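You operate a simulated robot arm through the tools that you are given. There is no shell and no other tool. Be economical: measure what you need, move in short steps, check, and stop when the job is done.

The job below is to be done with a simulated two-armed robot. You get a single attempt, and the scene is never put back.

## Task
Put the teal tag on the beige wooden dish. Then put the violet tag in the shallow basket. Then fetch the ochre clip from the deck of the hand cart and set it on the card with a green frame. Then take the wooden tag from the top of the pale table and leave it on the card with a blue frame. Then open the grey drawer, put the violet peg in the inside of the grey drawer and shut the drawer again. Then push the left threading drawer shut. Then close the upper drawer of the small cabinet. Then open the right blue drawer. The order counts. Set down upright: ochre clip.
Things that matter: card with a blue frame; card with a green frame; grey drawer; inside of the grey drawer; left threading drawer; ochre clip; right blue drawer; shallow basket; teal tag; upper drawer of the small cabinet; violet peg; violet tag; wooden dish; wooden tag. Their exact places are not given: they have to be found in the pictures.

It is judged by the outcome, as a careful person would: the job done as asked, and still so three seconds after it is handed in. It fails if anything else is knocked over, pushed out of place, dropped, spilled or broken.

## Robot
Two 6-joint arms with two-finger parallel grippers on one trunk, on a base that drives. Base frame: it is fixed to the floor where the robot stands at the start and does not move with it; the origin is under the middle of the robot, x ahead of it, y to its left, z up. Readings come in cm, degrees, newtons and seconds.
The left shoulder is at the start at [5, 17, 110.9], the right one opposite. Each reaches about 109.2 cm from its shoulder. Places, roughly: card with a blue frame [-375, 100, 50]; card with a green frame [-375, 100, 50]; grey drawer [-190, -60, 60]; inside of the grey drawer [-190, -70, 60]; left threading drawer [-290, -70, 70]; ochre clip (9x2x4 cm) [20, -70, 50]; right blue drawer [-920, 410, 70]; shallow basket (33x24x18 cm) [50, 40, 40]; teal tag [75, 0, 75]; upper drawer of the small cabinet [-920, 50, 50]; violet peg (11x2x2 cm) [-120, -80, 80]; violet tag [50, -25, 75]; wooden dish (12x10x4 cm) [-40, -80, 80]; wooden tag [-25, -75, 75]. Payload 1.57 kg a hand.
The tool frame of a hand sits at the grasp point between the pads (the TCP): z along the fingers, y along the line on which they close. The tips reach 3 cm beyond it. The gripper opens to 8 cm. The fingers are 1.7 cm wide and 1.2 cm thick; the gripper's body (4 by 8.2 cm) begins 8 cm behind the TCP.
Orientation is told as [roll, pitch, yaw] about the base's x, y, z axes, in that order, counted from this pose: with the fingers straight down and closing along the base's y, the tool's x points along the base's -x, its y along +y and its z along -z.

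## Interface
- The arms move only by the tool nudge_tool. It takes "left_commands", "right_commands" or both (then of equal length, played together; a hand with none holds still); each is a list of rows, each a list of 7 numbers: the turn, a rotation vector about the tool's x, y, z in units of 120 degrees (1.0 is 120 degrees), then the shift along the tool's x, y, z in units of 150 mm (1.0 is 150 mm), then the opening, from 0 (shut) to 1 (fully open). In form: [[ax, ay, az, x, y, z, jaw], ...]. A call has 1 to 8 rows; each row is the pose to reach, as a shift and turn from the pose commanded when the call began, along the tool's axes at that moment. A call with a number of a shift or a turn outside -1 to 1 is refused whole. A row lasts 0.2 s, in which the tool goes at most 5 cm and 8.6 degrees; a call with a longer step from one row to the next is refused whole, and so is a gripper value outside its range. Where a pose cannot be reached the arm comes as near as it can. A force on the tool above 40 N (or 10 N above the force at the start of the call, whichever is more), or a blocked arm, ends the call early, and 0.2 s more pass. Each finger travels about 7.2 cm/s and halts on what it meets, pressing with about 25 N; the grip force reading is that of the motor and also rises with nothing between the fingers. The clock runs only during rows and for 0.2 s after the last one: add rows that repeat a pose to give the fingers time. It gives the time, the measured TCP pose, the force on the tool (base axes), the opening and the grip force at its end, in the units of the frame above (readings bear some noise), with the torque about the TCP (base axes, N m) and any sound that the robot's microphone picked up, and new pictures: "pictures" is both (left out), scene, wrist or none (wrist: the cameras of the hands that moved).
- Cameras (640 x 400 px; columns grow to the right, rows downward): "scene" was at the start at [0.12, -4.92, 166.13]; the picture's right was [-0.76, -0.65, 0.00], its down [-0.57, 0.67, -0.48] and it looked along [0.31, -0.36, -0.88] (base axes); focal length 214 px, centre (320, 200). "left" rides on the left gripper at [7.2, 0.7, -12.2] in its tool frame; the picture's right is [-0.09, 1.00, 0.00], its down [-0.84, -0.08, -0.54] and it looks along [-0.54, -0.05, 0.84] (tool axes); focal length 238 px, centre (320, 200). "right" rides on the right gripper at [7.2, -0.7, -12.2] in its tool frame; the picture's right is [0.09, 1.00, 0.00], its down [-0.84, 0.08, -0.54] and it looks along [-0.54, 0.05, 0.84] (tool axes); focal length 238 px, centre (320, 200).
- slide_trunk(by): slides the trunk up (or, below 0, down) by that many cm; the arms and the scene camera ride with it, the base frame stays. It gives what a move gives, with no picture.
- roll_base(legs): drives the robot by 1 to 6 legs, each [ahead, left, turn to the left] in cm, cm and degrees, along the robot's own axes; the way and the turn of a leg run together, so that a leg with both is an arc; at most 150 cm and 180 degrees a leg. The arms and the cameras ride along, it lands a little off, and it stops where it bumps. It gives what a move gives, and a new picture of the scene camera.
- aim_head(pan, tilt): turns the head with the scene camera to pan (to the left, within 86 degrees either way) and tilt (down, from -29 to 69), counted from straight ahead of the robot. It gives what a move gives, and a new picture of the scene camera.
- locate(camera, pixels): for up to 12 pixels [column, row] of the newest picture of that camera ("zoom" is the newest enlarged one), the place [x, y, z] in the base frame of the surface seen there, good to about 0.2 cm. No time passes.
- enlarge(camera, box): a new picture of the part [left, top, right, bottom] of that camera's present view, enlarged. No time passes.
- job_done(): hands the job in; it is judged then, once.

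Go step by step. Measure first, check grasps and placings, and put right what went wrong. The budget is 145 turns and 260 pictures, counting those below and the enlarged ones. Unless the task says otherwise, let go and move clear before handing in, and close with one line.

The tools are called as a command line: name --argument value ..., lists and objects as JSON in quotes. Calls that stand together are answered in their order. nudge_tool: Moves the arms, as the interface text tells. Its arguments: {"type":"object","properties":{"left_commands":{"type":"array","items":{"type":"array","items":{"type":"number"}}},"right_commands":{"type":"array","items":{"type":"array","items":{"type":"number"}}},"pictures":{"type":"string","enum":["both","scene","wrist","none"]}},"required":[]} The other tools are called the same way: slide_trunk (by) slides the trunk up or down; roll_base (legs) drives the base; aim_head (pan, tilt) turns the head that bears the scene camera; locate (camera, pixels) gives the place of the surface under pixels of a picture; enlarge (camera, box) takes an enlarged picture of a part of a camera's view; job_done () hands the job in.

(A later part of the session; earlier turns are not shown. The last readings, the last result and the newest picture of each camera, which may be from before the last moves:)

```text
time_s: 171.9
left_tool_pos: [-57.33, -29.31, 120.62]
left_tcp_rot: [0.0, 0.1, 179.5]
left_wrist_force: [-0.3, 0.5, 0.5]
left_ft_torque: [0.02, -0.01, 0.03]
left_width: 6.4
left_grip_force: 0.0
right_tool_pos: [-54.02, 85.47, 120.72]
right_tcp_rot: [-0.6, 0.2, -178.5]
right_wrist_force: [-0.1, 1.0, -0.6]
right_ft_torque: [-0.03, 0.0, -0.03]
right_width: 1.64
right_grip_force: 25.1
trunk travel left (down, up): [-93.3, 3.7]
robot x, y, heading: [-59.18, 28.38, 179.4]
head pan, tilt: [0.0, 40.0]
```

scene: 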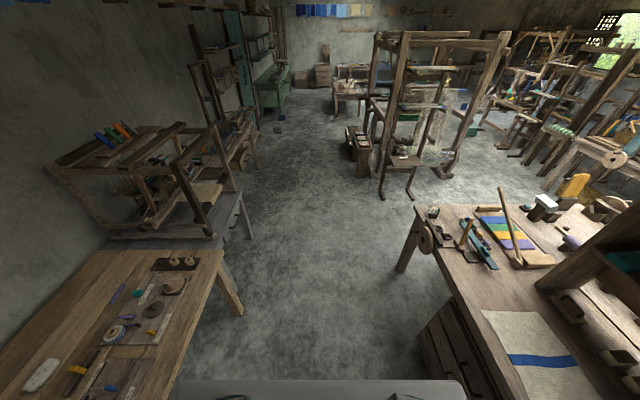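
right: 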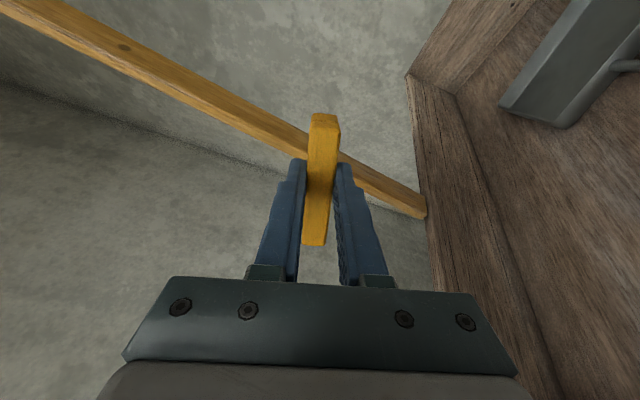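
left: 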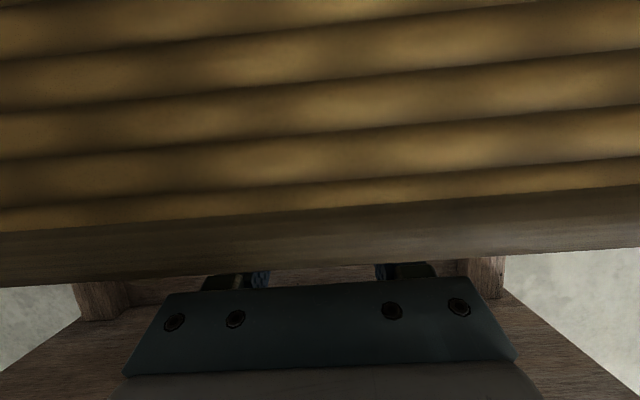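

Facing −x now with the whole room in view; a low stand with cards at (358,142). I enlarge and measure it.

enlarge --camera "scene" --box '[320, 90, 480, 200]'

locate --camera "scene" --pixels '[[353, 135], [362, 155], [380, 190], [400, 160], [420, 210], [240, 215], [235, 310], [250, 140], [330, 250], [280, 200], [412, 190], [355, 180]]'

```text
3.64 times, centred on (400, 145) of scene
```

zoom: 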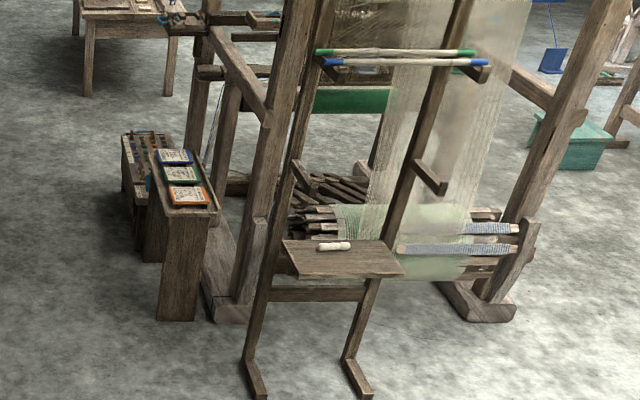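

```text
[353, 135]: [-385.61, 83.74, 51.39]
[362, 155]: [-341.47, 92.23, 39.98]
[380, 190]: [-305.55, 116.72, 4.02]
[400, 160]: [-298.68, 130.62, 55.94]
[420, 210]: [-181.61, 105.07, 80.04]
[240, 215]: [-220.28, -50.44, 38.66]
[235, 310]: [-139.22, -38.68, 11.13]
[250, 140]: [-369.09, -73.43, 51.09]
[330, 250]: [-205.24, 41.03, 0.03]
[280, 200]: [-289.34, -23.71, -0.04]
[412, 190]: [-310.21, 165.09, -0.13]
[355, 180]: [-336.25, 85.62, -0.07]
```

The stand carries three cards (blue, green, orange frames). I swing both arms to the front, then drive down the aisle.

nudge_tool --right_commands '[[0, 0, 0, -0.222, -0.03, 0, 0], [0, 0, 0, -0.444, -0.06, 0, 0], [0, 0, 0, -0.665, -0.09, 0, 0], [0, 0, 0, -0.887, -0.113, 0, 0]]' --left_commands '[[0, 0, 0, -0.195, 0.025, 0, 0.8], [0, 0, 0, -0.39, 0.05, 0, 0.8], [0, 0, 0, -0.585, 0.075, 0, 0.8], [0, 0, 0, -0.78, 0.1, 0, 0.8]]' --pictures "none"

nudge_tool --right_commands '[[0, 0, 0, -0.233, 0.063, 0, 0], [0, 0, 0, -0.467, 0.127, 0, 0], [0, 0, 0, -0.7, 0.19, 0, 0], [0, 0, 0, -0.933, 0.253, 0, 0]]' --left_commands '[[0, 0, 0, -0.233, -0.063, 0, 0.8], [0, 0, 0, -0.467, -0.127, 0, 0.8], [0, 0, 0, -0.7, -0.19, 0, 0.8], [0, 0, 0, -0.933, -0.253, 0, 0.8]]' --pictures "none"

nudge_tool --right_commands '[[0, 0, 0, -0.2, 0.138, 0, 0], [0, 0, 0, -0.4, 0.277, 0, 0], [0, 0, 0, -0.6, 0.415, 0, 0], [0, 0, 0, -0.8, 0.553, 0, 0]]' --left_commands '[[0, 0, 0, -0.2, -0.138, 0, 0.8], [0, 0, 0, -0.4, -0.277, 0, 0.8], [0, 0, 0, -0.6, -0.415, 0, 0.8], [0, 0, 0, -0.8, -0.553, 0, 0.8]]' --pictures "none"

roll_base --legs '[[140, 0, 0], [125, 0, 0]]'

aim_head --pan -50 --tilt 45

```text
time_s: 172.9
left_tool_pos: [-69.06, -30.79, 120.73]
left_tcp_rot: [0.0, 0.2, 179.4]
left_wrist_force: [-0.6, -0.5, -0.2]
left_ft_torque: [-0.04, -0.01, 0.03]
left_width: 6.4
left_grip_force: 0.0
right_tool_pos: [-67.53, 86.85, 120.71]
right_tcp_rot: [-0.6, 0.3, -178.4]
right_wrist_force: [0.3, 0.5, -0.6]
right_ft_torque: [-0.01, -0.01, -0.02]
right_width: 1.68
right_grip_force: 24.6
trunk travel left (down, up): [-93.3, 3.7]
robot x, y, heading: [-58.96, 28.45, 179.7]
head pan, tilt: [0.0, 40.0]
```

```text
time_s: 173.9
left_tool_pos: [-83.06, -26.72, 120.78]
left_tcp_rot: [0.0, 0.3, 179.6]
left_wrist_force: [-0.2, -0.5, -0.2]
left_ft_torque: [0.03, -0.01, 0.01]
left_width: 6.38
left_grip_force: 0.0
right_tool_pos: [-81.55, 82.73, 120.8]
right_tcp_rot: [-0.6, 0.2, -178.5]
right_wrist_force: [-0.6, 0.0, 0.0]
right_ft_torque: [0.0, -0.01, 0.0]
right_width: 1.69
right_grip_force: 24.8
trunk travel left (down, up): [-93.3, 3.7]
robot x, y, heading: [-59.05, 28.5, 179.3]
head pan, tilt: [0.0, 40.0]
```

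```text
time_s: 174.9
left_tool_pos: [-95.19, -18.43, 120.75]
left_tcp_rot: [0.0, 0.2, 179.4]
left_wrist_force: [0.5, 0.6, -1.2]
left_ft_torque: [-0.01, -0.01, 0.02]
left_width: 6.38
left_grip_force: 0.1
right_tool_pos: [-93.28, 73.92, 120.76]
right_tcp_rot: [-0.6, 0.1, -178.5]
right_wrist_force: [0.6, 0.3, -0.5]
right_ft_torque: [0.0, 0.01, -0.03]
right_width: 1.68
right_grip_force: 25.2
right hand out of reach, approached as far as the arm can: row 2, 3
trunk travel left (down, up): [-93.3, 3.7]
robot x, y, heading: [-59.21, 28.02, 179.4]
head pan, tilt: [0.0, 40.0]
```

```text
time_s: 187.7
left_tool_pos: [-357.73, -18.19, 120.8]
left_tcp_rot: [0.0, 0.1, -179.9]
left_wrist_force: [-0.4, -1.2, 0.6]
left_ft_torque: [0.0, 0.01, 0.01]
left_width: 6.38
left_grip_force: 0.1
right_tool_pos: [-357.05, 74.28, 120.83]
right_tcp_rot: [-0.6, 0.4, -177.9]
right_wrist_force: [-0.9, 0.2, 0.5]
right_ft_torque: [-0.02, -0.04, 0.0]
right_width: 1.69
right_grip_force: 25.2
trunk travel left (down, up): [-93.3, 3.7]
robot x, y, heading: [-322.36, 28.96, -180.0]
head pan, tilt: [0.0, 40.0]
```

scene: 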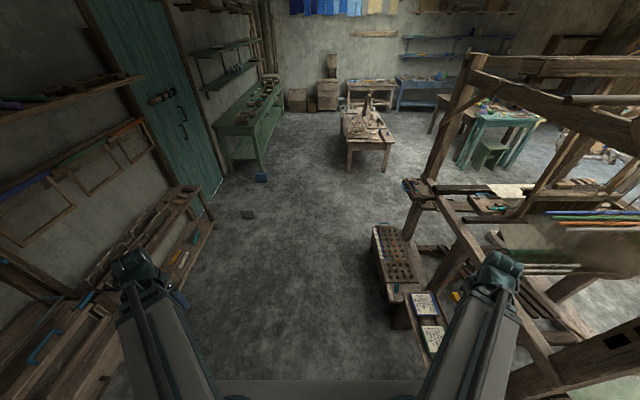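

```text
time_s: 188.8
left_tool_pos: [-357.72, -18.21, 120.67]
left_tcp_rot: [0.0, 0.1, -179.9]
left_wrist_force: [-0.5, 0.1, 0.9]
left_ft_torque: [0.02, 0.0, -0.01]
left_width: 6.4
left_grip_force: 0.1
right_tool_pos: [-357.01, 74.26, 120.9]
right_tcp_rot: [-0.6, 0.1, -177.9]
right_wrist_force: [0.2, -0.4, -0.1]
right_ft_torque: [0.05, -0.01, 0.01]
right_width: 1.68
right_grip_force: 24.6
trunk travel left (down, up): [-93.3, 3.7]
robot x, y, heading: [-322.43, 29.12, -179.9]
head pan, tilt: [-50.0, 45.0]
```

scene: 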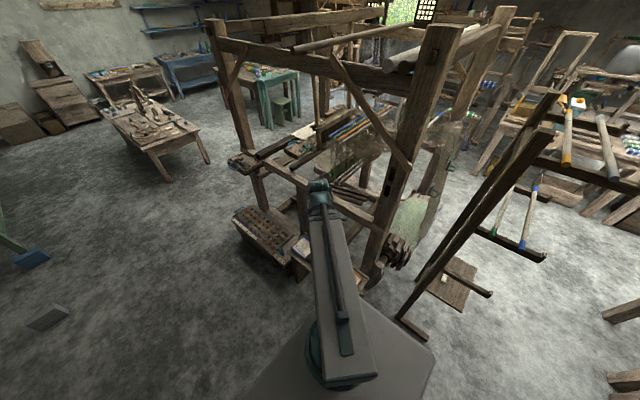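

The arm covers the cards; I look from the right wrist camera.

nudge_tool --right_commands '[[0, 0, 0, 0, 0, 0, 0]]' --pictures "wrist"

aim_head --pan -20 --tilt 55

```text
time_s: 189.2
left_tool_pos: [-357.83, -18.1, 120.73]
left_tcp_rot: [0.0, 0.1, -179.9]
left_wrist_force: [0.0, -0.6, 0.3]
left_ft_torque: [0.0, -0.03, -0.03]
left_width: 6.39
left_grip_force: 0.0
right_tool_pos: [-356.83, 74.37, 120.7]
right_tcp_rot: [-0.6, 0.2, -177.9]
right_wrist_force: [0.4, 0.0, -0.9]
right_ft_torque: [-0.02, -0.03, 0.01]
right_width: 1.69
right_grip_force: 24.4
trunk travel left (down, up): [-93.3, 3.7]
robot x, y, heading: [-322.34, 29.05, -179.9]
head pan, tilt: [-50.0, 45.0]
```

right: 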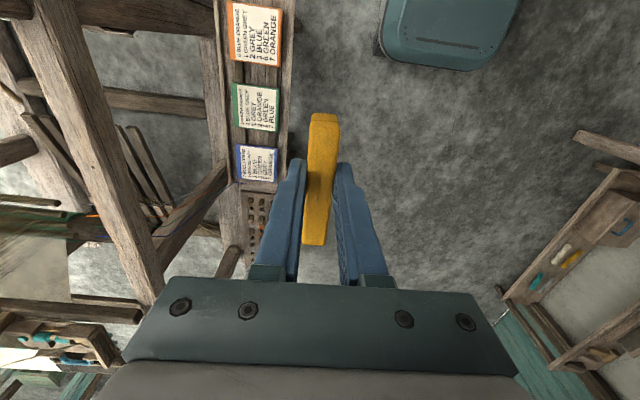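

```text
time_s: 190.2
left_tool_pos: [-357.85, -18.28, 120.73]
left_tcp_rot: [-0.1, 0.1, -179.9]
left_wrist_force: [0.1, 0.0, 0.4]
left_ft_torque: [0.03, -0.01, 0.0]
left_width: 6.39
left_grip_force: 0.1
right_tool_pos: [-356.97, 74.36, 120.76]
right_tcp_rot: [-0.5, 0.2, -177.9]
right_wrist_force: [-0.1, -0.5, -0.7]
right_ft_torque: [0.01, -0.02, 0.0]
right_width: 1.69
right_grip_force: 25.1
trunk travel left (down, up): [-93.3, 3.7]
robot x, y, heading: [-322.03, 28.63, -179.9]
head pan, tilt: [-20.0, 55.0]
```

scene: 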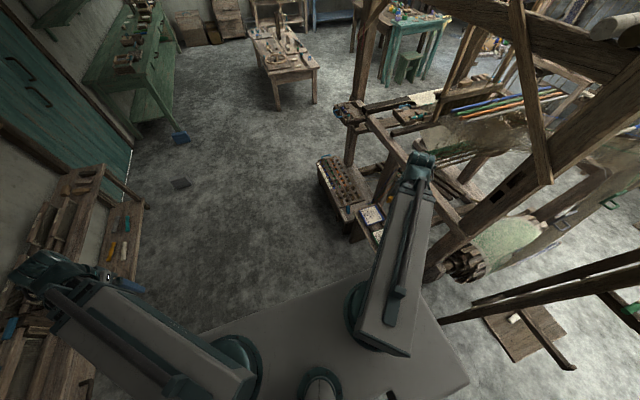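

Cards in the wrist view: orange (255,33), green (254,107), blue (257,162). I measure them and the loom beams beside.

locate --camera "right" --pixels '[[254, 107], [236, 84], [277, 90], [236, 130], [275, 130], [257, 162], [240, 147], [276, 178], [215, 100], [100, 100], [200, 190], [255, 215]]'

enlarge --camera "right" --box '[200, 70, 300, 195]'

locate --camera "scene" --pixels '[[440, 30], [520, 100], [400, 145], [440, 210], [350, 110], [450, 265], [600, 40], [370, 30]]'

```text
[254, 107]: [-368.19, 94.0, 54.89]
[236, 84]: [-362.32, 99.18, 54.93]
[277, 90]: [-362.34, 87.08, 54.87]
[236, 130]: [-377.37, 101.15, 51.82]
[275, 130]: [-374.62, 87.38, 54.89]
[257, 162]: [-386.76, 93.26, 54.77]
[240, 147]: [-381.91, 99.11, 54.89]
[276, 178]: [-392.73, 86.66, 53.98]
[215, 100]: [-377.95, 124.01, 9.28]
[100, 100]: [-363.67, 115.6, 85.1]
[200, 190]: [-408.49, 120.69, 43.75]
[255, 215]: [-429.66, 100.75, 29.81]
```

```text
3.20 times, centred on (250, 132) of right
```

zoom: 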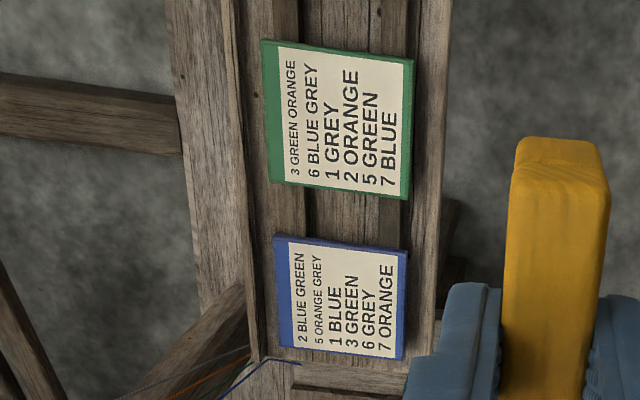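

```text
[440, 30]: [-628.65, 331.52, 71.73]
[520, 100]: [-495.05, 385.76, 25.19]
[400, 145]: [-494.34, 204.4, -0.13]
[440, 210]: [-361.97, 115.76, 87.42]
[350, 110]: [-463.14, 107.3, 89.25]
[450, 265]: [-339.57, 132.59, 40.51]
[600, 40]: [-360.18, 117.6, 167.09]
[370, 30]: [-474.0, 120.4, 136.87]
```

Green card: x −362…−375, y 87…99, z 54.9; loom post at y≥115 is clear. I move the clip over its centre (−368.5,93) and look.

nudge_tool --right_commands '[[0, 0, 0, -0.119, -0.213, 0, 0], [0, 0, 0, -0.238, -0.427, 0, 0], [0, 0, 0, -0.357, -0.64, 0, 0]]' --pictures "none"

nudge_tool --right_commands '[[0, 0, 0, -0.119, -0.213, 0, 0], [0, 0, 0, -0.238, -0.427, 0, 0], [0, 0, 0, -0.357, -0.64, 0, 0]]' --pictures "none"

slide_trunk --by -40

slide_trunk --by -15

nudge_tool --right_commands '[[0, 0, 0, 0, 0, 0, 0]]' --pictures "both"

```text
time_s: 191.0
left_tool_pos: [-357.89, -18.19, 120.69]
left_tcp_rot: [0.1, 0.3, -180.0]
left_wrist_force: [-0.3, 0.1, 0.4]
left_ft_torque: [-0.04, 0.01, -0.01]
left_width: 6.41
left_grip_force: 0.0
right_tool_pos: [-362.85, 83.9, 120.69]
right_tcp_rot: [-0.5, 0.4, -177.8]
right_wrist_force: [0.9, -0.3, -0.5]
right_ft_torque: [-0.01, -0.04, -0.02]
right_width: 1.67
right_grip_force: 25.1
trunk travel left (down, up): [-93.3, 3.7]
robot x, y, heading: [-322.28, 29.0, -180.1]
head pan, tilt: [-20.0, 55.0]
```

```text
time_s: 191.8
left_tool_pos: [-357.84, -18.03, 120.8]
left_tcp_rot: [-0.1, 0.3, -179.9]
left_wrist_force: [0.3, 0.7, 0.5]
left_ft_torque: [-0.02, -0.01, 0.02]
left_width: 6.41
left_grip_force: 0.2
right_tool_pos: [-368.47, 93.2, 120.61]
right_tcp_rot: [-0.4, 0.3, -177.9]
right_wrist_force: [0.7, 0.4, -0.1]
right_ft_torque: [0.0, -0.01, -0.01]
right_width: 1.68
right_grip_force: 24.6
trunk travel left (down, up): [-93.3, 3.7]
robot x, y, heading: [-322.1, 29.18, -179.9]
head pan, tilt: [-20.0, 55.0]
```

```text
time_s: 195.6
left_tool_pos: [-357.8, -18.17, 80.78]
left_tcp_rot: [0.0, 0.1, -179.9]
left_wrist_force: [-0.2, 0.2, 0.3]
left_ft_torque: [0.0, 0.01, 0.0]
left_width: 6.39
left_grip_force: 0.1
right_tool_pos: [-368.46, 93.11, 80.63]
right_tcp_rot: [-0.6, 0.1, -177.8]
right_wrist_force: [-0.3, 0.2, -0.6]
right_ft_torque: [0.02, 0.01, -0.05]
right_width: 1.67
right_grip_force: 25.0
trunk travel left (down, up): [-53.3, 43.7]
robot x, y, heading: [-322.56, 28.96, -180.0]
head pan, tilt: [-20.0, 55.0]
```

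```text
time_s: 197.4
left_tool_pos: [-357.75, -18.12, 65.67]
left_tcp_rot: [0.1, 0.2, -179.9]
left_wrist_force: [-0.3, 0.3, -0.3]
left_ft_torque: [0.05, -0.01, -0.02]
left_width: 6.4
left_grip_force: 0.1
right_tool_pos: [-368.37, 93.07, 65.69]
right_tcp_rot: [-0.6, 0.2, -177.9]
right_wrist_force: [1.0, 0.4, -1.1]
right_ft_torque: [-0.01, -0.01, 0.03]
right_width: 1.69
right_grip_force: 24.5
trunk travel left (down, up): [-38.3, 58.7]
robot x, y, heading: [-322.72, 28.92, -180.1]
head pan, tilt: [-20.0, 55.0]
```

```text
time_s: 197.8
left_tool_pos: [-357.78, -18.31, 65.75]
left_tcp_rot: [0.0, 0.2, -179.9]
left_wrist_force: [-0.5, 0.2, -0.2]
left_ft_torque: [0.01, -0.02, 0.01]
left_width: 6.4
left_grip_force: 0.1
right_tool_pos: [-368.37, 93.24, 65.76]
right_tcp_rot: [-0.6, 0.2, -177.9]
right_wrist_force: [0.6, 0.4, -0.3]
right_ft_torque: [0.0, -0.01, -0.03]
right_width: 1.68
right_grip_force: 25.0
trunk travel left (down, up): [-38.3, 58.7]
robot x, y, heading: [-322.73, 28.95, -180.1]
head pan, tilt: [-20.0, 55.0]
```

scene: 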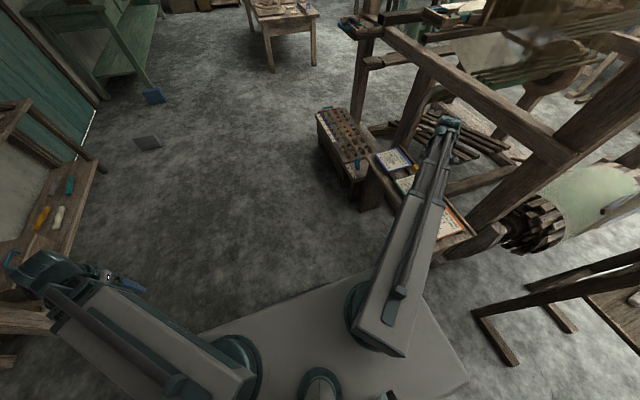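
right: 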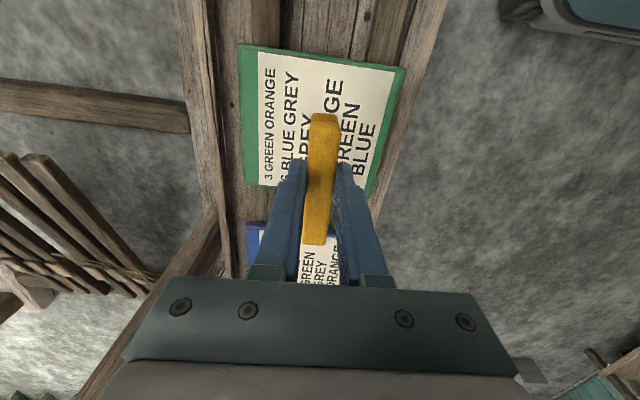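

The clip sits over the green card's centre. I check the left-hand surroundings and lower to just above the card.

locate --camera "scene" --pixels '[[80, 200], [60, 245], [10, 320], [40, 215]]'

slide_trunk --by -5.7

slide_trunk --by -0.4

```text
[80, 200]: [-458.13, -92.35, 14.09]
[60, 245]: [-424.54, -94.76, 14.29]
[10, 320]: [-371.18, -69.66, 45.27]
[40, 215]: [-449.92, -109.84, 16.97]
```

```text
time_s: 198.8
left_tool_pos: [-357.7, -18.21, 60.09]
left_tcp_rot: [0.1, 0.1, -179.9]
left_wrist_force: [0.6, 0.5, -0.5]
left_ft_torque: [-0.01, -0.01, 0.0]
left_width: 6.38
left_grip_force: 0.1
right_tool_pos: [-368.42, 93.18, 60.07]
right_tcp_rot: [-0.6, 0.3, -177.9]
right_wrist_force: [-0.2, -0.3, -0.2]
right_ft_torque: [0.0, -0.01, 0.04]
right_width: 1.67
right_grip_force: 24.7
trunk travel left (down, up): [-32.6, 64.4]
robot x, y, heading: [-322.44, 29.12, -179.9]
head pan, tilt: [-20.0, 55.0]
```

```text
time_s: 199.3
left_tool_pos: [-357.83, -18.1, 59.78]
left_tcp_rot: [0.0, 0.1, -179.9]
left_wrist_force: [0.4, -0.3, 0.0]
left_ft_torque: [0.0, -0.01, 0.01]
left_width: 6.41
left_grip_force: 0.0
right_tool_pos: [-368.32, 93.02, 59.67]
right_tcp_rot: [-0.6, 0.2, -177.9]
right_wrist_force: [0.2, 0.7, -0.9]
right_ft_torque: [0.01, -0.01, -0.03]
right_width: 1.69
right_grip_force: 24.9
trunk travel left (down, up): [-32.2, 64.8]
robot x, y, heading: [-322.41, 29.2, -179.8]
head pan, tilt: [-20.0, 55.0]
```

slide_trunk --by -0.25

slide_trunk --by -0.15

```text
time_s: 199.8
left_tool_pos: [-357.71, -18.15, 59.32]
left_tcp_rot: [-0.1, 0.2, -180.0]
left_wrist_force: [-0.1, -0.2, 0.1]
left_ft_torque: [-0.01, 0.02, -0.03]
left_width: 6.42
left_grip_force: 0.1
right_tool_pos: [-368.31, 93.04, 59.59]
right_tcp_rot: [-0.7, 0.2, -177.9]
right_wrist_force: [-1.8, 2.7, 18.8]
right_ft_torque: [0.0, -0.03, -0.01]
right_width: 1.67
right_grip_force: 24.9
trunk travel left (down, up): [-31.9, 65.1]
robot x, y, heading: [-322.34, 28.7, -179.6]
head pan, tilt: [-20.0, 55.0]
```

```text
time_s: 200.3
left_tool_pos: [-357.75, -18.33, 59.25]
left_tcp_rot: [-0.1, 0.1, -179.9]
left_wrist_force: [-0.1, 0.1, 0.2]
left_ft_torque: [0.01, 0.01, -0.03]
left_width: 6.39
left_grip_force: 0.0
right_tool_pos: [-368.37, 92.99, 59.28]
right_tcp_rot: [-0.7, 0.1, -177.8]
right_wrist_force: [-0.6, 3.4, 18.0]
right_ft_torque: [0.04, 0.03, 0.03]
right_width: 1.69
right_grip_force: 24.8
trunk travel left (down, up): [-31.8, 65.2]
robot x, y, heading: [-322.21, 29.39, -179.8]
head pan, tilt: [-20.0, 55.0]
```

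Contact felt. I ease up 0.25, open, rise and inspect.

slide_trunk --by 0.25

nudge_tool --right_commands '[[0, 0, 0, 0, 0, 0, 0.3], [0, 0, 0, 0, 0, 0, 0.5], [0, 0, 0, 0, 0, 0, 0.5], [0, 0, 0, 0, 0, 0, 0.5]]' --pictures "none"

slide_trunk --by 12

nudge_tool --right_commands '[[0, 0, 0, 0, 0, 0, 0.5]]' --pictures "wrist"

```text
time_s: 200.8
left_tool_pos: [-357.7, -18.21, 59.52]
left_tcp_rot: [0.0, 0.1, -179.9]
left_wrist_force: [0.1, -0.1, 0.3]
left_ft_torque: [0.03, 0.02, 0.0]
left_width: 6.42
left_grip_force: 0.0
right_tool_pos: [-368.31, 93.21, 59.38]
right_tcp_rot: [-0.5, 0.4, -177.8]
right_wrist_force: [0.7, 0.5, 0.5]
right_ft_torque: [0.0, -0.03, 0.02]
right_width: 1.69
right_grip_force: 24.9
trunk travel left (down, up): [-32.0, 65.0]
robot x, y, heading: [-322.31, 29.05, -179.8]
head pan, tilt: [-20.0, 55.0]
```

```text
time_s: 201.8
left_tool_pos: [-357.79, -18.17, 59.48]
left_tcp_rot: [0.0, 0.1, -179.9]
left_wrist_force: [0.6, -0.9, -0.6]
left_ft_torque: [0.01, 0.01, 0.03]
left_width: 6.4
left_grip_force: 0.1
right_tool_pos: [-368.27, 93.09, 59.61]
right_tcp_rot: [-0.6, 0.2, -177.9]
right_wrist_force: [0.7, -0.2, -0.5]
right_ft_torque: [0.0, -0.03, -0.03]
right_width: 4.0
right_grip_force: 0.1
trunk travel left (down, up): [-32.0, 65.0]
robot x, y, heading: [-322.3, 28.97, -179.8]
head pan, tilt: [-20.0, 55.0]
```

```text
time_s: 203.3
left_tool_pos: [-357.75, -18.2, 71.58]
left_tcp_rot: [0.0, 0.0, -179.9]
left_wrist_force: [-0.4, 0.0, -0.4]
left_ft_torque: [-0.04, -0.04, -0.02]
left_width: 6.4
left_grip_force: 0.1
right_tool_pos: [-368.54, 93.08, 71.49]
right_tcp_rot: [-0.6, 0.2, -178.0]
right_wrist_force: [-0.1, 0.5, -0.7]
right_ft_torque: [0.0, 0.01, 0.0]
right_width: 4.0
right_grip_force: 0.1
trunk travel left (down, up): [-44.0, 53.0]
robot x, y, heading: [-322.26, 28.94, -179.8]
head pan, tilt: [-20.0, 55.0]
```

```text
time_s: 203.7
left_tool_pos: [-357.7, -18.08, 71.53]
left_tcp_rot: [-0.1, 0.1, -179.9]
left_wrist_force: [0.8, 0.0, 0.7]
left_ft_torque: [0.0, -0.02, -0.01]
left_width: 6.4
left_grip_force: 0.1
right_tool_pos: [-368.37, 93.17, 71.43]
right_tcp_rot: [-0.6, 0.2, -177.9]
right_wrist_force: [-0.1, -0.8, 0.1]
right_ft_torque: [0.04, 0.03, 0.02]
right_width: 3.99
right_grip_force: 0.1
trunk travel left (down, up): [-44.0, 53.0]
robot x, y, heading: [-322.92, 29.25, -179.8]
head pan, tilt: [-20.0, 55.0]
```

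right: 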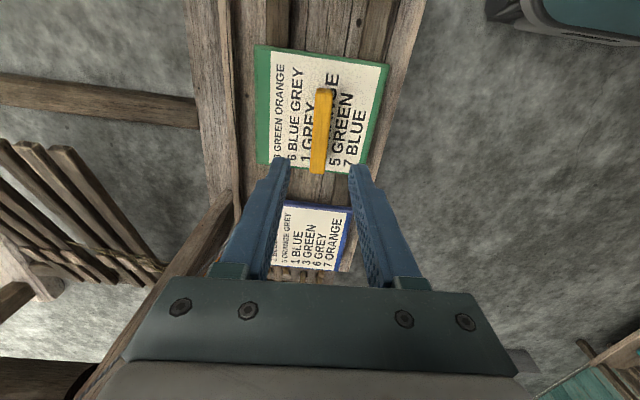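

The clip stands upright on the green card; I check its ends against the card's edge.

locate --camera "right" --pixels '[[318, 170], [324, 90], [321, 130], [300, 165], [345, 168], [330, 173], [272, 55], [380, 70]]'

enlarge --camera "right" --box '[240, 40, 400, 180]'

```text
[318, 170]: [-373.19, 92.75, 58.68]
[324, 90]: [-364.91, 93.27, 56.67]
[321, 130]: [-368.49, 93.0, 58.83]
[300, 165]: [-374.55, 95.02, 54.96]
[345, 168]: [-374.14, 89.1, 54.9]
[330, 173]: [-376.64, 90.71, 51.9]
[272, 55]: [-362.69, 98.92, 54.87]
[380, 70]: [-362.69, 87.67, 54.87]
```

```text
2.86 times, centred on (320, 110) of right
```

zoom: 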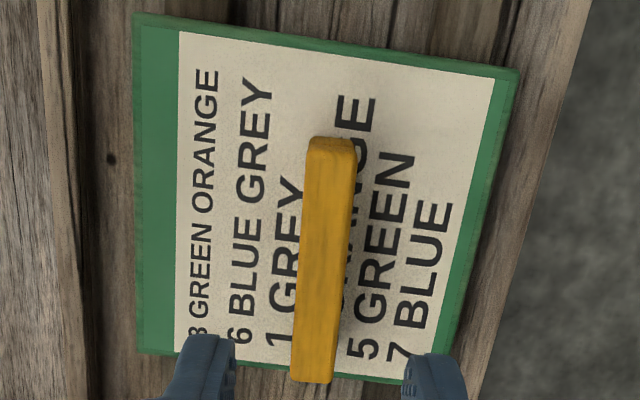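

The clip is fully on the card. Next the wooden tag: retract the right arm, raise the trunk and drive back along the same aisle.

slide_trunk --by 38

nudge_tool --right_commands '[[0, 0, 0, 0.119, 0.213, 0, 0.5], [0, 0, 0, 0.238, 0.427, 0, 0.5], [0, 0, 0, 0.357, 0.64, 0, 0.5]]' --pictures "none"

nudge_tool --right_commands '[[0, 0, 0, 0.119, 0.213, 0, 0.5], [0, 0, 0, 0.238, 0.427, 0, 0.5], [0, 0, 0, 0.357, 0.64, 0, 0.5]]' --pictures "none"

roll_base --legs '[[-150, 0, 0], [-145, 0, 0]]'

aim_head --pan 70 --tilt 45

```text
time_s: 207.4
left_tool_pos: [-357.85, -18.18, 109.47]
left_tcp_rot: [0.1, 0.1, -179.9]
left_wrist_force: [0.1, -0.2, 0.6]
left_ft_torque: [0.0, 0.02, -0.01]
left_width: 6.4
left_grip_force: 0.1
right_tool_pos: [-368.36, 93.02, 109.51]
right_tcp_rot: [-0.7, 0.2, -177.8]
right_wrist_force: [0.4, 0.4, 0.0]
right_ft_torque: [0.01, -0.01, 0.03]
right_width: 3.98
right_grip_force: 0.0
trunk travel left (down, up): [-82.0, 15.0]
robot x, y, heading: [-322.42, 29.16, -180.0]
head pan, tilt: [-20.0, 55.0]
```

```text
time_s: 208.2
left_tool_pos: [-357.74, -18.35, 109.47]
left_tcp_rot: [-0.1, 0.1, -179.9]
left_wrist_force: [0.1, -0.2, -0.3]
left_ft_torque: [0.0, 0.0, 0.0]
left_width: 6.41
left_grip_force: 0.1
right_tool_pos: [-362.71, 83.59, 109.54]
right_tcp_rot: [-0.6, 0.2, -177.9]
right_wrist_force: [0.9, 0.4, 0.1]
right_ft_torque: [0.02, 0.02, -0.01]
right_width: 3.99
right_grip_force: 0.1
trunk travel left (down, up): [-82.0, 15.0]
robot x, y, heading: [-322.12, 29.07, -179.9]
head pan, tilt: [-20.0, 55.0]
```

```text
time_s: 209.0
left_tool_pos: [-357.66, -18.12, 109.51]
left_tcp_rot: [-0.1, 0.1, -179.8]
left_wrist_force: [-0.1, -0.2, -0.3]
left_ft_torque: [0.02, 0.0, 0.01]
left_width: 6.38
left_grip_force: 0.1
right_tool_pos: [-356.97, 74.06, 109.66]
right_tcp_rot: [-0.6, 0.2, -177.8]
right_wrist_force: [0.1, -0.5, -0.6]
right_ft_torque: [0.02, 0.03, 0.02]
right_width: 4.01
right_grip_force: 0.1
trunk travel left (down, up): [-82.0, 15.0]
robot x, y, heading: [-322.51, 29.08, -179.9]
head pan, tilt: [-20.0, 55.0]
```

```text
time_s: 223.2
left_tool_pos: [-62.55, -16.41, 109.42]
left_tcp_rot: [-0.1, 0.1, -179.6]
left_wrist_force: [0.0, -0.1, -0.7]
left_ft_torque: [-0.02, -0.01, -0.01]
left_width: 6.41
left_grip_force: 0.1
right_tool_pos: [-62.5, 75.97, 109.5]
right_tcp_rot: [-0.6, 0.2, -177.4]
right_wrist_force: [-0.4, -0.2, 0.2]
right_ft_torque: [0.01, -0.02, 0.01]
right_width: 3.99
right_grip_force: 0.0
trunk travel left (down, up): [-82.0, 15.0]
robot x, y, heading: [-27.22, 30.74, -179.5]
head pan, tilt: [-20.0, 55.0]
```

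scene: 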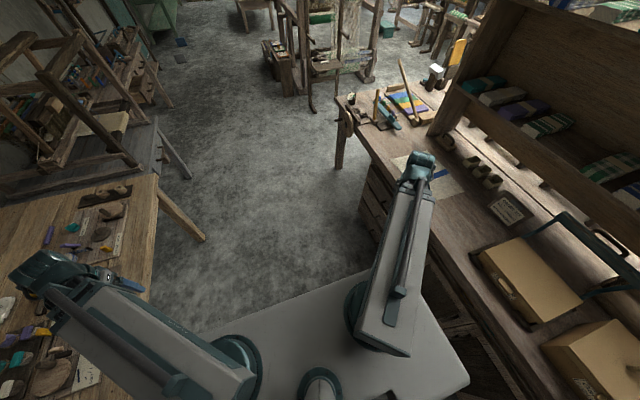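

```text
time_s: 224.9
left_tool_pos: [-62.47, -16.53, 109.53]
left_tcp_rot: [0.0, 0.1, -179.6]
left_wrist_force: [0.3, 0.8, 0.3]
left_ft_torque: [0.0, 0.02, -0.02]
left_width: 6.44
left_grip_force: 0.0
right_tool_pos: [-62.61, 76.01, 109.5]
right_tcp_rot: [-0.6, 0.2, -177.4]
right_wrist_force: [0.4, 0.6, 0.2]
right_ft_torque: [0.02, 0.03, -0.02]
right_width: 4.0
right_grip_force: 0.2
trunk travel left (down, up): [-82.0, 15.0]
robot x, y, heading: [-27.57, 31.0, -179.6]
head pan, tilt: [70.0, 45.0]
```

scene: 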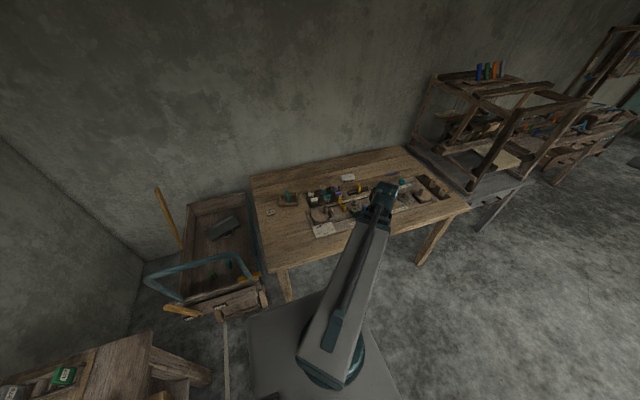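

Back by the pale table, tag "62" at (271,211). I shift the base and bring the left hand over the tag.

roll_base --legs '[[-8, 18, 0]]'

nudge_tool --left_commands '[[0, 0, 0, 0.2, 0.253, 0, 0.8], [0, 0, 0, 0.4, 0.507, 0, 0.8], [0, 0, 0, 0.6, 0.76, 0, 0.8]]' --pictures "none"

nudge_tool --left_commands '[[0, 0, 0, 0.2, 0.253, 0, 0.8], [0, 0, 0, 0.4, 0.507, 0, 0.8], [0, 0, 0, 0.6, 0.76, 0, 0.8]]' --pictures "none"

nudge_tool --left_commands '[[0, 0, 0, 0.2, 0.253, 0, 0.8], [0, 0, 0, 0.4, 0.507, 0, 0.8], [0, 0, 0, 0.6, 0.76, 0, 0.8]]' --pictures "both"

```text
time_s: 226.5
left_tool_pos: [-54.31, -34.56, 109.43]
left_tcp_rot: [-0.1, 0.0, -179.6]
left_wrist_force: [1.1, -0.1, -0.9]
left_ft_torque: [0.01, 0.0, -0.01]
left_width: 6.4
left_grip_force: 0.0
right_tool_pos: [-54.31, 57.77, 109.45]
right_tcp_rot: [-0.7, 0.2, -177.5]
right_wrist_force: [0.2, 0.9, 0.3]
right_ft_torque: [0.01, 0.0, 0.01]
right_width: 3.99
right_grip_force: 0.1
trunk travel left (down, up): [-82.0, 15.0]
robot x, y, heading: [-19.57, 12.87, -179.9]
head pan, tilt: [70.0, 45.0]
```

scene: 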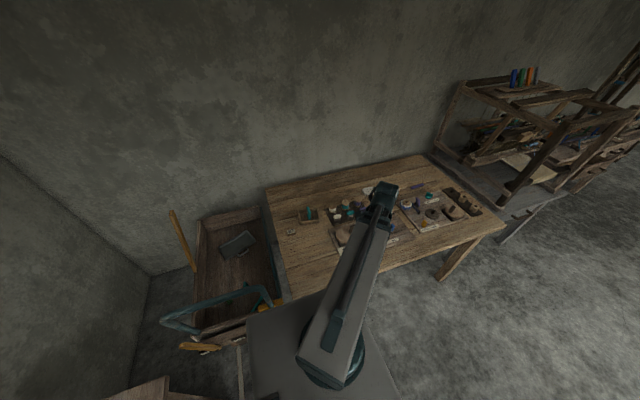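

```text
time_s: 227.3
left_tool_pos: [-45.13, -45.94, 109.56]
left_tcp_rot: [-0.2, 0.0, -179.5]
left_wrist_force: [-0.8, -0.2, -0.4]
left_ft_torque: [0.01, 0.03, 0.0]
left_width: 6.39
left_grip_force: 0.0
right_tool_pos: [-54.38, 57.87, 109.55]
right_tcp_rot: [-0.6, 0.2, -177.5]
right_wrist_force: [0.2, -0.2, -0.2]
right_ft_torque: [0.0, 0.03, 0.02]
right_width: 4.01
right_grip_force: 0.0
trunk travel left (down, up): [-82.0, 15.0]
robot x, y, heading: [-19.38, 12.73, -179.1]
head pan, tilt: [70.0, 45.0]
```

```text
time_s: 228.1
left_tool_pos: [-36.12, -57.31, 109.46]
left_tcp_rot: [-0.1, 0.1, -179.6]
left_wrist_force: [0.0, -0.2, -0.7]
left_ft_torque: [-0.02, 0.0, -0.01]
left_width: 6.42
left_grip_force: 0.0
right_tool_pos: [-54.32, 57.88, 109.6]
right_tcp_rot: [-0.6, 0.1, -177.5]
right_wrist_force: [-0.2, -0.4, 1.1]
right_ft_torque: [-0.02, 0.02, 0.01]
right_width: 4.0
right_grip_force: 0.1
trunk travel left (down, up): [-82.0, 15.0]
robot x, y, heading: [-19.04, 12.97, -179.5]
head pan, tilt: [70.0, 45.0]
```

```text
time_s: 228.9
left_tool_pos: [-26.97, -68.62, 109.44]
left_tcp_rot: [-0.2, 0.1, -179.5]
left_wrist_force: [0.5, 0.5, 0.8]
left_ft_torque: [0.04, 0.0, 0.03]
left_width: 6.42
left_grip_force: 0.1
right_tool_pos: [-54.29, 57.84, 109.44]
right_tcp_rot: [-0.6, 0.2, -177.4]
right_wrist_force: [0.4, -0.7, -0.5]
right_ft_torque: [-0.01, 0.03, 0.0]
right_width: 4.02
right_grip_force: 0.1
trunk travel left (down, up): [-82.0, 15.0]
robot x, y, heading: [-19.25, 12.57, -179.5]
head pan, tilt: [70.0, 45.0]
```

scene: 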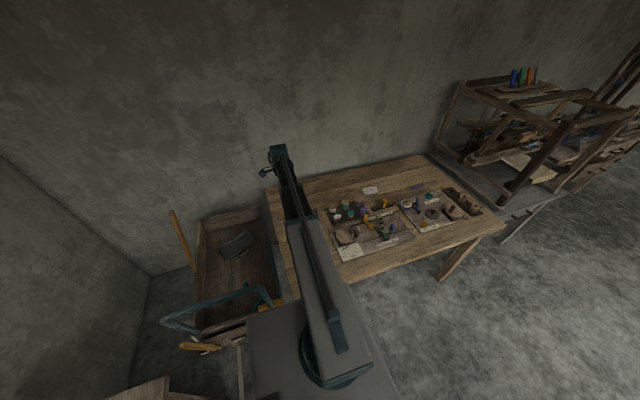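
left: 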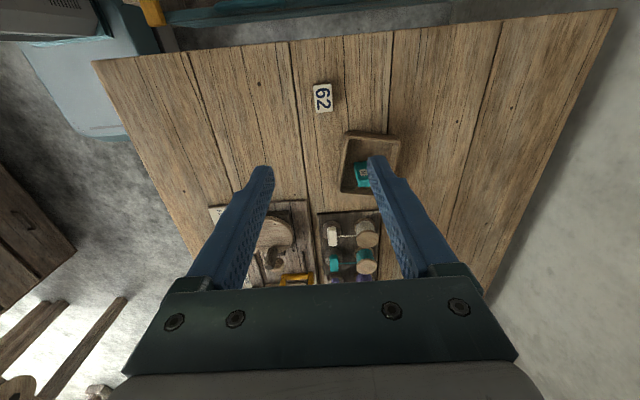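

enlarge --camera "left" --box '[282, 60, 410, 140]'

locate --camera "left" --pixels '[[314, 86], [331, 84], [316, 110], [333, 109], [323, 97], [340, 97], [345, 140], [395, 133]]'

```text
5.00 times, centred on (346, 100) of left
```

zoom: 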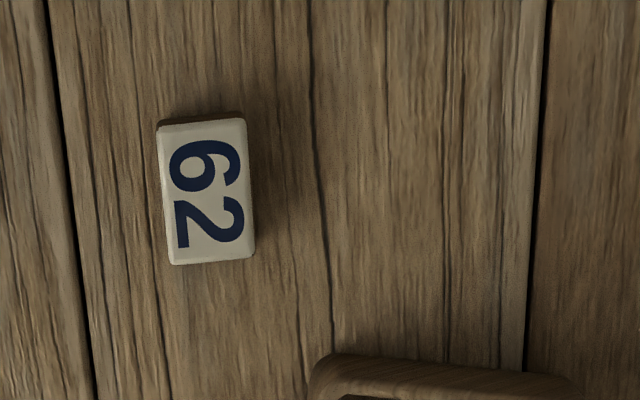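

```text
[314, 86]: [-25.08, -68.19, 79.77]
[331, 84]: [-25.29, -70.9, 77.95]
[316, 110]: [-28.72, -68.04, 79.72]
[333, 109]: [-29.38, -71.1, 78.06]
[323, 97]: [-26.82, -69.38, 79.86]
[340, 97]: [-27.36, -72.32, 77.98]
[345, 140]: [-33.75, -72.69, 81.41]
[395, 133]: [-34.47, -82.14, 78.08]
```

Tag: 4×2.4 cm, centre (−26.9,−69.3), top 79.8. I align, lower to TCP z 81.2 and grip.

nudge_tool --left_commands '[[0, 0, 0, 0, 0.045, 0, 0.6]]' --pictures "none"

slide_trunk --by -24

nudge_tool --left_commands '[[0, 0, 0, 0, 0, 0, 0.6]]' --pictures "wrist"

```text
time_s: 229.3
left_tool_pos: [-26.88, -69.18, 109.48]
left_tcp_rot: [-0.1, 0.2, -179.4]
left_wrist_force: [0.3, 0.0, 0.1]
left_ft_torque: [0.0, -0.02, -0.01]
left_width: 4.8
left_grip_force: 0.0
right_tool_pos: [-54.3, 57.91, 109.57]
right_tcp_rot: [-0.6, 0.3, -177.6]
right_wrist_force: [0.2, 0.4, 0.1]
right_ft_torque: [0.02, -0.01, 0.0]
right_width: 4.0
right_grip_force: 0.1
trunk travel left (down, up): [-82.0, 15.0]
robot x, y, heading: [-19.44, 12.71, -179.4]
head pan, tilt: [70.0, 45.0]
```

```text
time_s: 231.8
left_tool_pos: [-26.91, -69.18, 85.54]
left_tcp_rot: [-0.1, 0.1, -179.6]
left_wrist_force: [0.5, -0.3, 0.6]
left_ft_torque: [-0.02, 0.02, 0.0]
left_width: 4.79
left_grip_force: 0.1
right_tool_pos: [-54.46, 57.94, 85.42]
right_tcp_rot: [-0.6, 0.2, -177.5]
right_wrist_force: [-0.3, 0.3, -0.2]
right_ft_torque: [-0.03, -0.01, -0.03]
right_width: 3.99
right_grip_force: 0.0
trunk travel left (down, up): [-58.0, 39.0]
robot x, y, heading: [-18.86, 12.76, -179.5]
head pan, tilt: [70.0, 45.0]
```

```text
time_s: 232.2
left_tool_pos: [-27.01, -69.15, 85.53]
left_tcp_rot: [-0.1, 0.1, -179.5]
left_wrist_force: [-0.8, -0.2, -0.7]
left_ft_torque: [-0.01, -0.03, -0.01]
left_width: 4.8
left_grip_force: 0.0
right_tool_pos: [-54.34, 57.92, 85.45]
right_tcp_rot: [-0.6, 0.2, -177.5]
right_wrist_force: [-0.8, 0.0, -0.2]
right_ft_torque: [-0.06, -0.01, -0.02]
right_width: 3.99
right_grip_force: 0.1
trunk travel left (down, up): [-58.0, 39.0]
robot x, y, heading: [-19.3, 12.79, -179.5]
head pan, tilt: [70.0, 45.0]
```

left: 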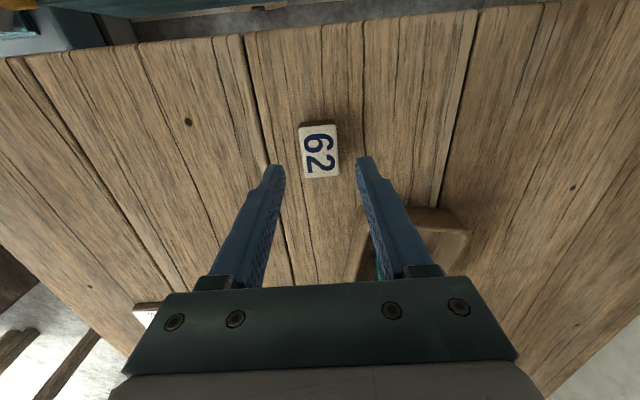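

Aligned. Lower 4.3, grip, lift.

slide_trunk --by -4.3

nudge_tool --left_commands '[[0, 0, 0, 0, 0, 0, 0], [0, 0, 0, 0, 0, 0, 0], [0, 0, 0, 0, 0, 0, 0], [0, 0, 0, 0, 0, 0, 0]]' --pictures "none"

slide_trunk --by 28

nudge_tool --left_commands '[[0, 0, 0, 0, 0, 0, 0]]' --pictures "wrist"

```text
time_s: 233.0
left_tool_pos: [-26.9, -69.31, 81.19]
left_tcp_rot: [0.0, 0.1, -179.6]
left_wrist_force: [-0.3, 0.5, 0.8]
left_ft_torque: [-0.01, 0.0, 0.0]
left_width: 4.8
left_grip_force: 0.1
right_tool_pos: [-54.33, 57.89, 81.28]
right_tcp_rot: [-0.5, 0.3, -177.5]
right_wrist_force: [0.4, 0.1, -1.0]
right_ft_torque: [0.0, -0.05, 0.01]
right_width: 3.98
right_grip_force: 0.1
trunk travel left (down, up): [-53.7, 43.3]
robot x, y, heading: [-19.11, 12.66, -179.3]
head pan, tilt: [70.0, 45.0]
```

```text
time_s: 234.0
left_tool_pos: [-26.95, -69.25, 81.25]
left_tcp_rot: [-0.1, 0.0, -179.5]
left_wrist_force: [-0.1, -0.4, 0.1]
left_ft_torque: [0.02, -0.06, 0.01]
left_width: 2.86
left_grip_force: 25.4
right_tool_pos: [-54.48, 57.88, 81.36]
right_tcp_rot: [-0.6, 0.2, -177.5]
right_wrist_force: [-0.2, 0.5, 0.3]
right_ft_torque: [0.04, 0.01, 0.01]
right_width: 4.0
right_grip_force: 0.0
trunk travel left (down, up): [-53.7, 43.3]
robot x, y, heading: [-19.23, 12.68, -179.6]
head pan, tilt: [70.0, 45.0]
```

```text
time_s: 236.8
left_tool_pos: [-27.12, -69.17, 109.21]
left_tcp_rot: [0.0, 0.1, -179.5]
left_wrist_force: [0.1, 0.3, 0.1]
left_ft_torque: [0.0, -0.02, 0.02]
left_width: 2.88
left_grip_force: 24.9
right_tool_pos: [-54.37, 57.81, 109.31]
right_tcp_rot: [-0.5, 0.3, -177.5]
right_wrist_force: [-0.2, 0.3, 0.7]
right_ft_torque: [0.02, 0.04, 0.02]
right_width: 4.0
right_grip_force: 0.0
trunk travel left (down, up): [-81.7, 15.3]
robot x, y, heading: [-19.48, 12.68, -179.5]
head pan, tilt: [70.0, 45.0]
```

```text
time_s: 237.2
left_tool_pos: [-27.01, -69.18, 109.22]
left_tcp_rot: [0.0, 0.1, -179.5]
left_wrist_force: [-0.3, -0.4, -0.1]
left_ft_torque: [0.02, 0.01, 0.0]
left_width: 2.86
left_grip_force: 24.9
right_tool_pos: [-54.42, 57.98, 109.17]
right_tcp_rot: [-0.6, 0.2, -177.5]
right_wrist_force: [0.1, -0.7, -0.3]
right_ft_torque: [-0.02, -0.04, -0.02]
right_width: 4.0
right_grip_force: 0.1
trunk travel left (down, up): [-81.7, 15.3]
robot x, y, heading: [-19.25, 13.06, -179.6]
head pan, tilt: [70.0, 45.0]
```

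left: 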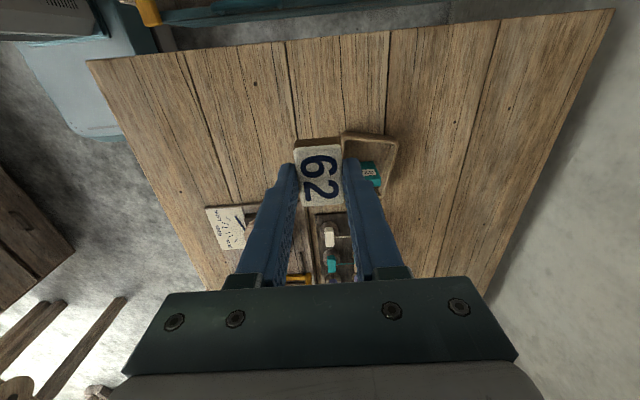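

Tag held (2.87). I swing the left arm forward again and drive to the cards, turning to face +y there.

nudge_tool --left_commands '[[0, 0, 0, -0.2, -0.253, 0, 0], [0, 0, 0, -0.4, -0.507, 0, 0], [0, 0, 0, -0.6, -0.76, 0, 0]]' --pictures "none"

nudge_tool --left_commands '[[0, 0, 0, -0.2, -0.253, 0, 0], [0, 0, 0, -0.4, -0.507, 0, 0], [0, 0, 0, -0.6, -0.76, 0, 0]]' --pictures "none"

nudge_tool --left_commands '[[0, 0, 0, -0.2, -0.253, 0, 0], [0, 0, 0, -0.4, -0.507, 0, 0], [0, 0, 0, -0.6, -0.76, 0, 0]]' --pictures "none"

aim_head --pan 0 --tilt 50

roll_base --legs '[[0, -16, -0.5], [150, 0, 0], [150, 0, 0], [56, 9, 0]]'

roll_base --legs '[[0, 0, -90]]'

```text
time_s: 238.1
left_tool_pos: [-36.19, -57.81, 109.26]
left_tcp_rot: [0.0, 0.1, -179.4]
left_wrist_force: [0.3, 0.6, -0.4]
left_ft_torque: [0.0, -0.01, 0.02]
left_width: 2.88
left_grip_force: 25.1
right_tool_pos: [-54.26, 57.98, 109.14]
right_tcp_rot: [-0.5, 0.2, -177.5]
right_wrist_force: [-1.2, 0.4, -0.2]
right_ft_torque: [0.01, -0.01, 0.02]
right_width: 3.99
right_grip_force: 0.1
trunk travel left (down, up): [-81.7, 15.3]
robot x, y, heading: [-19.29, 13.06, -179.3]
head pan, tilt: [70.0, 45.0]
```

```text
time_s: 238.8
left_tool_pos: [-45.39, -46.49, 109.25]
left_tcp_rot: [0.1, 0.2, -179.5]
left_wrist_force: [0.6, 0.2, 0.4]
left_ft_torque: [-0.03, -0.01, 0.03]
left_width: 2.82
left_grip_force: 25.3
right_tool_pos: [-54.49, 58.05, 109.22]
right_tcp_rot: [-0.6, 0.3, -177.5]
right_wrist_force: [-0.3, -0.1, 0.1]
right_ft_torque: [-0.01, -0.04, -0.01]
right_width: 4.0
right_grip_force: 0.1
trunk travel left (down, up): [-81.7, 15.3]
robot x, y, heading: [-19.23, 13.01, -179.5]
head pan, tilt: [70.0, 45.0]
```

```text
time_s: 239.7
left_tool_pos: [-54.42, -35.27, 109.19]
left_tcp_rot: [0.1, 0.2, -179.5]
left_wrist_force: [-0.2, -0.1, 0.0]
left_ft_torque: [-0.01, -0.03, 0.02]
left_width: 2.89
left_grip_force: 24.9
right_tool_pos: [-54.48, 57.91, 109.11]
right_tcp_rot: [-0.4, 0.3, -177.5]
right_wrist_force: [0.0, 0.3, 0.3]
right_ft_torque: [0.01, -0.04, -0.01]
right_width: 4.0
right_grip_force: 0.1
trunk travel left (down, up): [-81.7, 15.3]
robot x, y, heading: [-19.19, 13.01, -179.3]
head pan, tilt: [70.0, 45.0]
```

```text
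time_s: 241.1
left_tool_pos: [-54.31, -35.34, 109.13]
left_tcp_rot: [0.0, 0.1, -179.5]
left_wrist_force: [0.2, -0.3, 0.0]
left_ft_torque: [0.0, -0.01, 0.02]
left_width: 2.86
left_grip_force: 24.7
right_tool_pos: [-54.41, 57.78, 109.17]
right_tcp_rot: [-0.6, 0.2, -177.5]
right_wrist_force: [-0.3, 0.8, 0.5]
right_ft_torque: [-0.03, -0.02, -0.02]
right_width: 4.03
right_grip_force: 0.2
trunk travel left (down, up): [-81.7, 15.3]
robot x, y, heading: [-19.07, 12.9, -179.5]
head pan, tilt: [0.0, 50.0]
```

scene: 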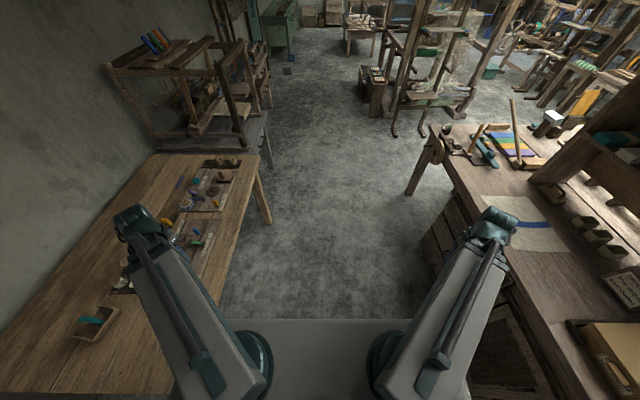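

```text
time_s: 259.3
left_tool_pos: [-409.8, -28.03, 109.2]
left_tcp_rot: [0.0, 0.2, 179.8]
left_wrist_force: [-0.8, -0.8, 0.3]
left_ft_torque: [0.02, -0.01, -0.01]
left_width: 2.87
left_grip_force: 25.0
right_tool_pos: [-408.8, 65.26, 109.13]
right_tcp_rot: [-0.5, 0.3, -178.1]
right_wrist_force: [-0.2, 0.5, -0.6]
right_ft_torque: [-0.01, -0.02, 0.0]
right_width: 3.96
right_grip_force: 0.1
trunk travel left (down, up): [-81.7, 15.3]
robot x, y, heading: [-374.34, 20.09, 180.0]
head pan, tilt: [0.0, 50.0]
```

scene: 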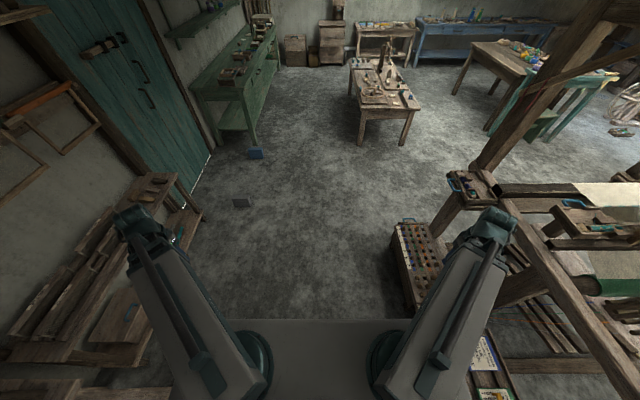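

```text
time_s: 263.5
left_tool_pos: [-422.58, 54.54, 109.24]
left_tcp_rot: [-0.1, 0.1, 90.7]
left_wrist_force: [0.2, -0.1, 0.4]
left_ft_torque: [-0.02, 0.01, 0.02]
left_width: 2.87
left_grip_force: 24.9
right_tool_pos: [-329.52, 55.15, 109.18]
right_tcp_rot: [-0.6, 0.3, 92.8]
right_wrist_force: [0.5, -0.8, -0.3]
right_ft_torque: [0.0, 0.01, 0.0]
right_width: 4.01
right_grip_force: 0.1
trunk travel left (down, up): [-81.7, 15.3]
robot x, y, heading: [-374.07, 19.7, 90.5]
head pan, tilt: [0.0, 50.0]
```

scene: 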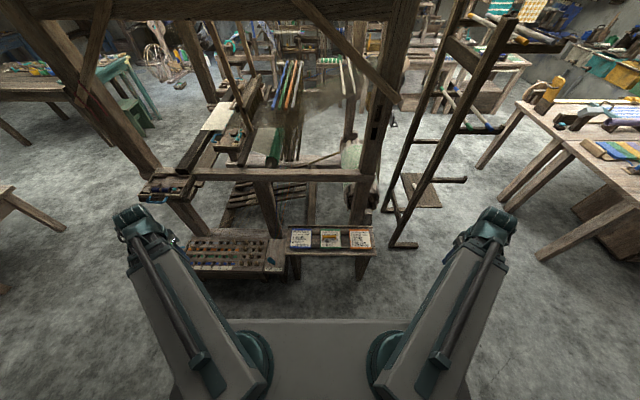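

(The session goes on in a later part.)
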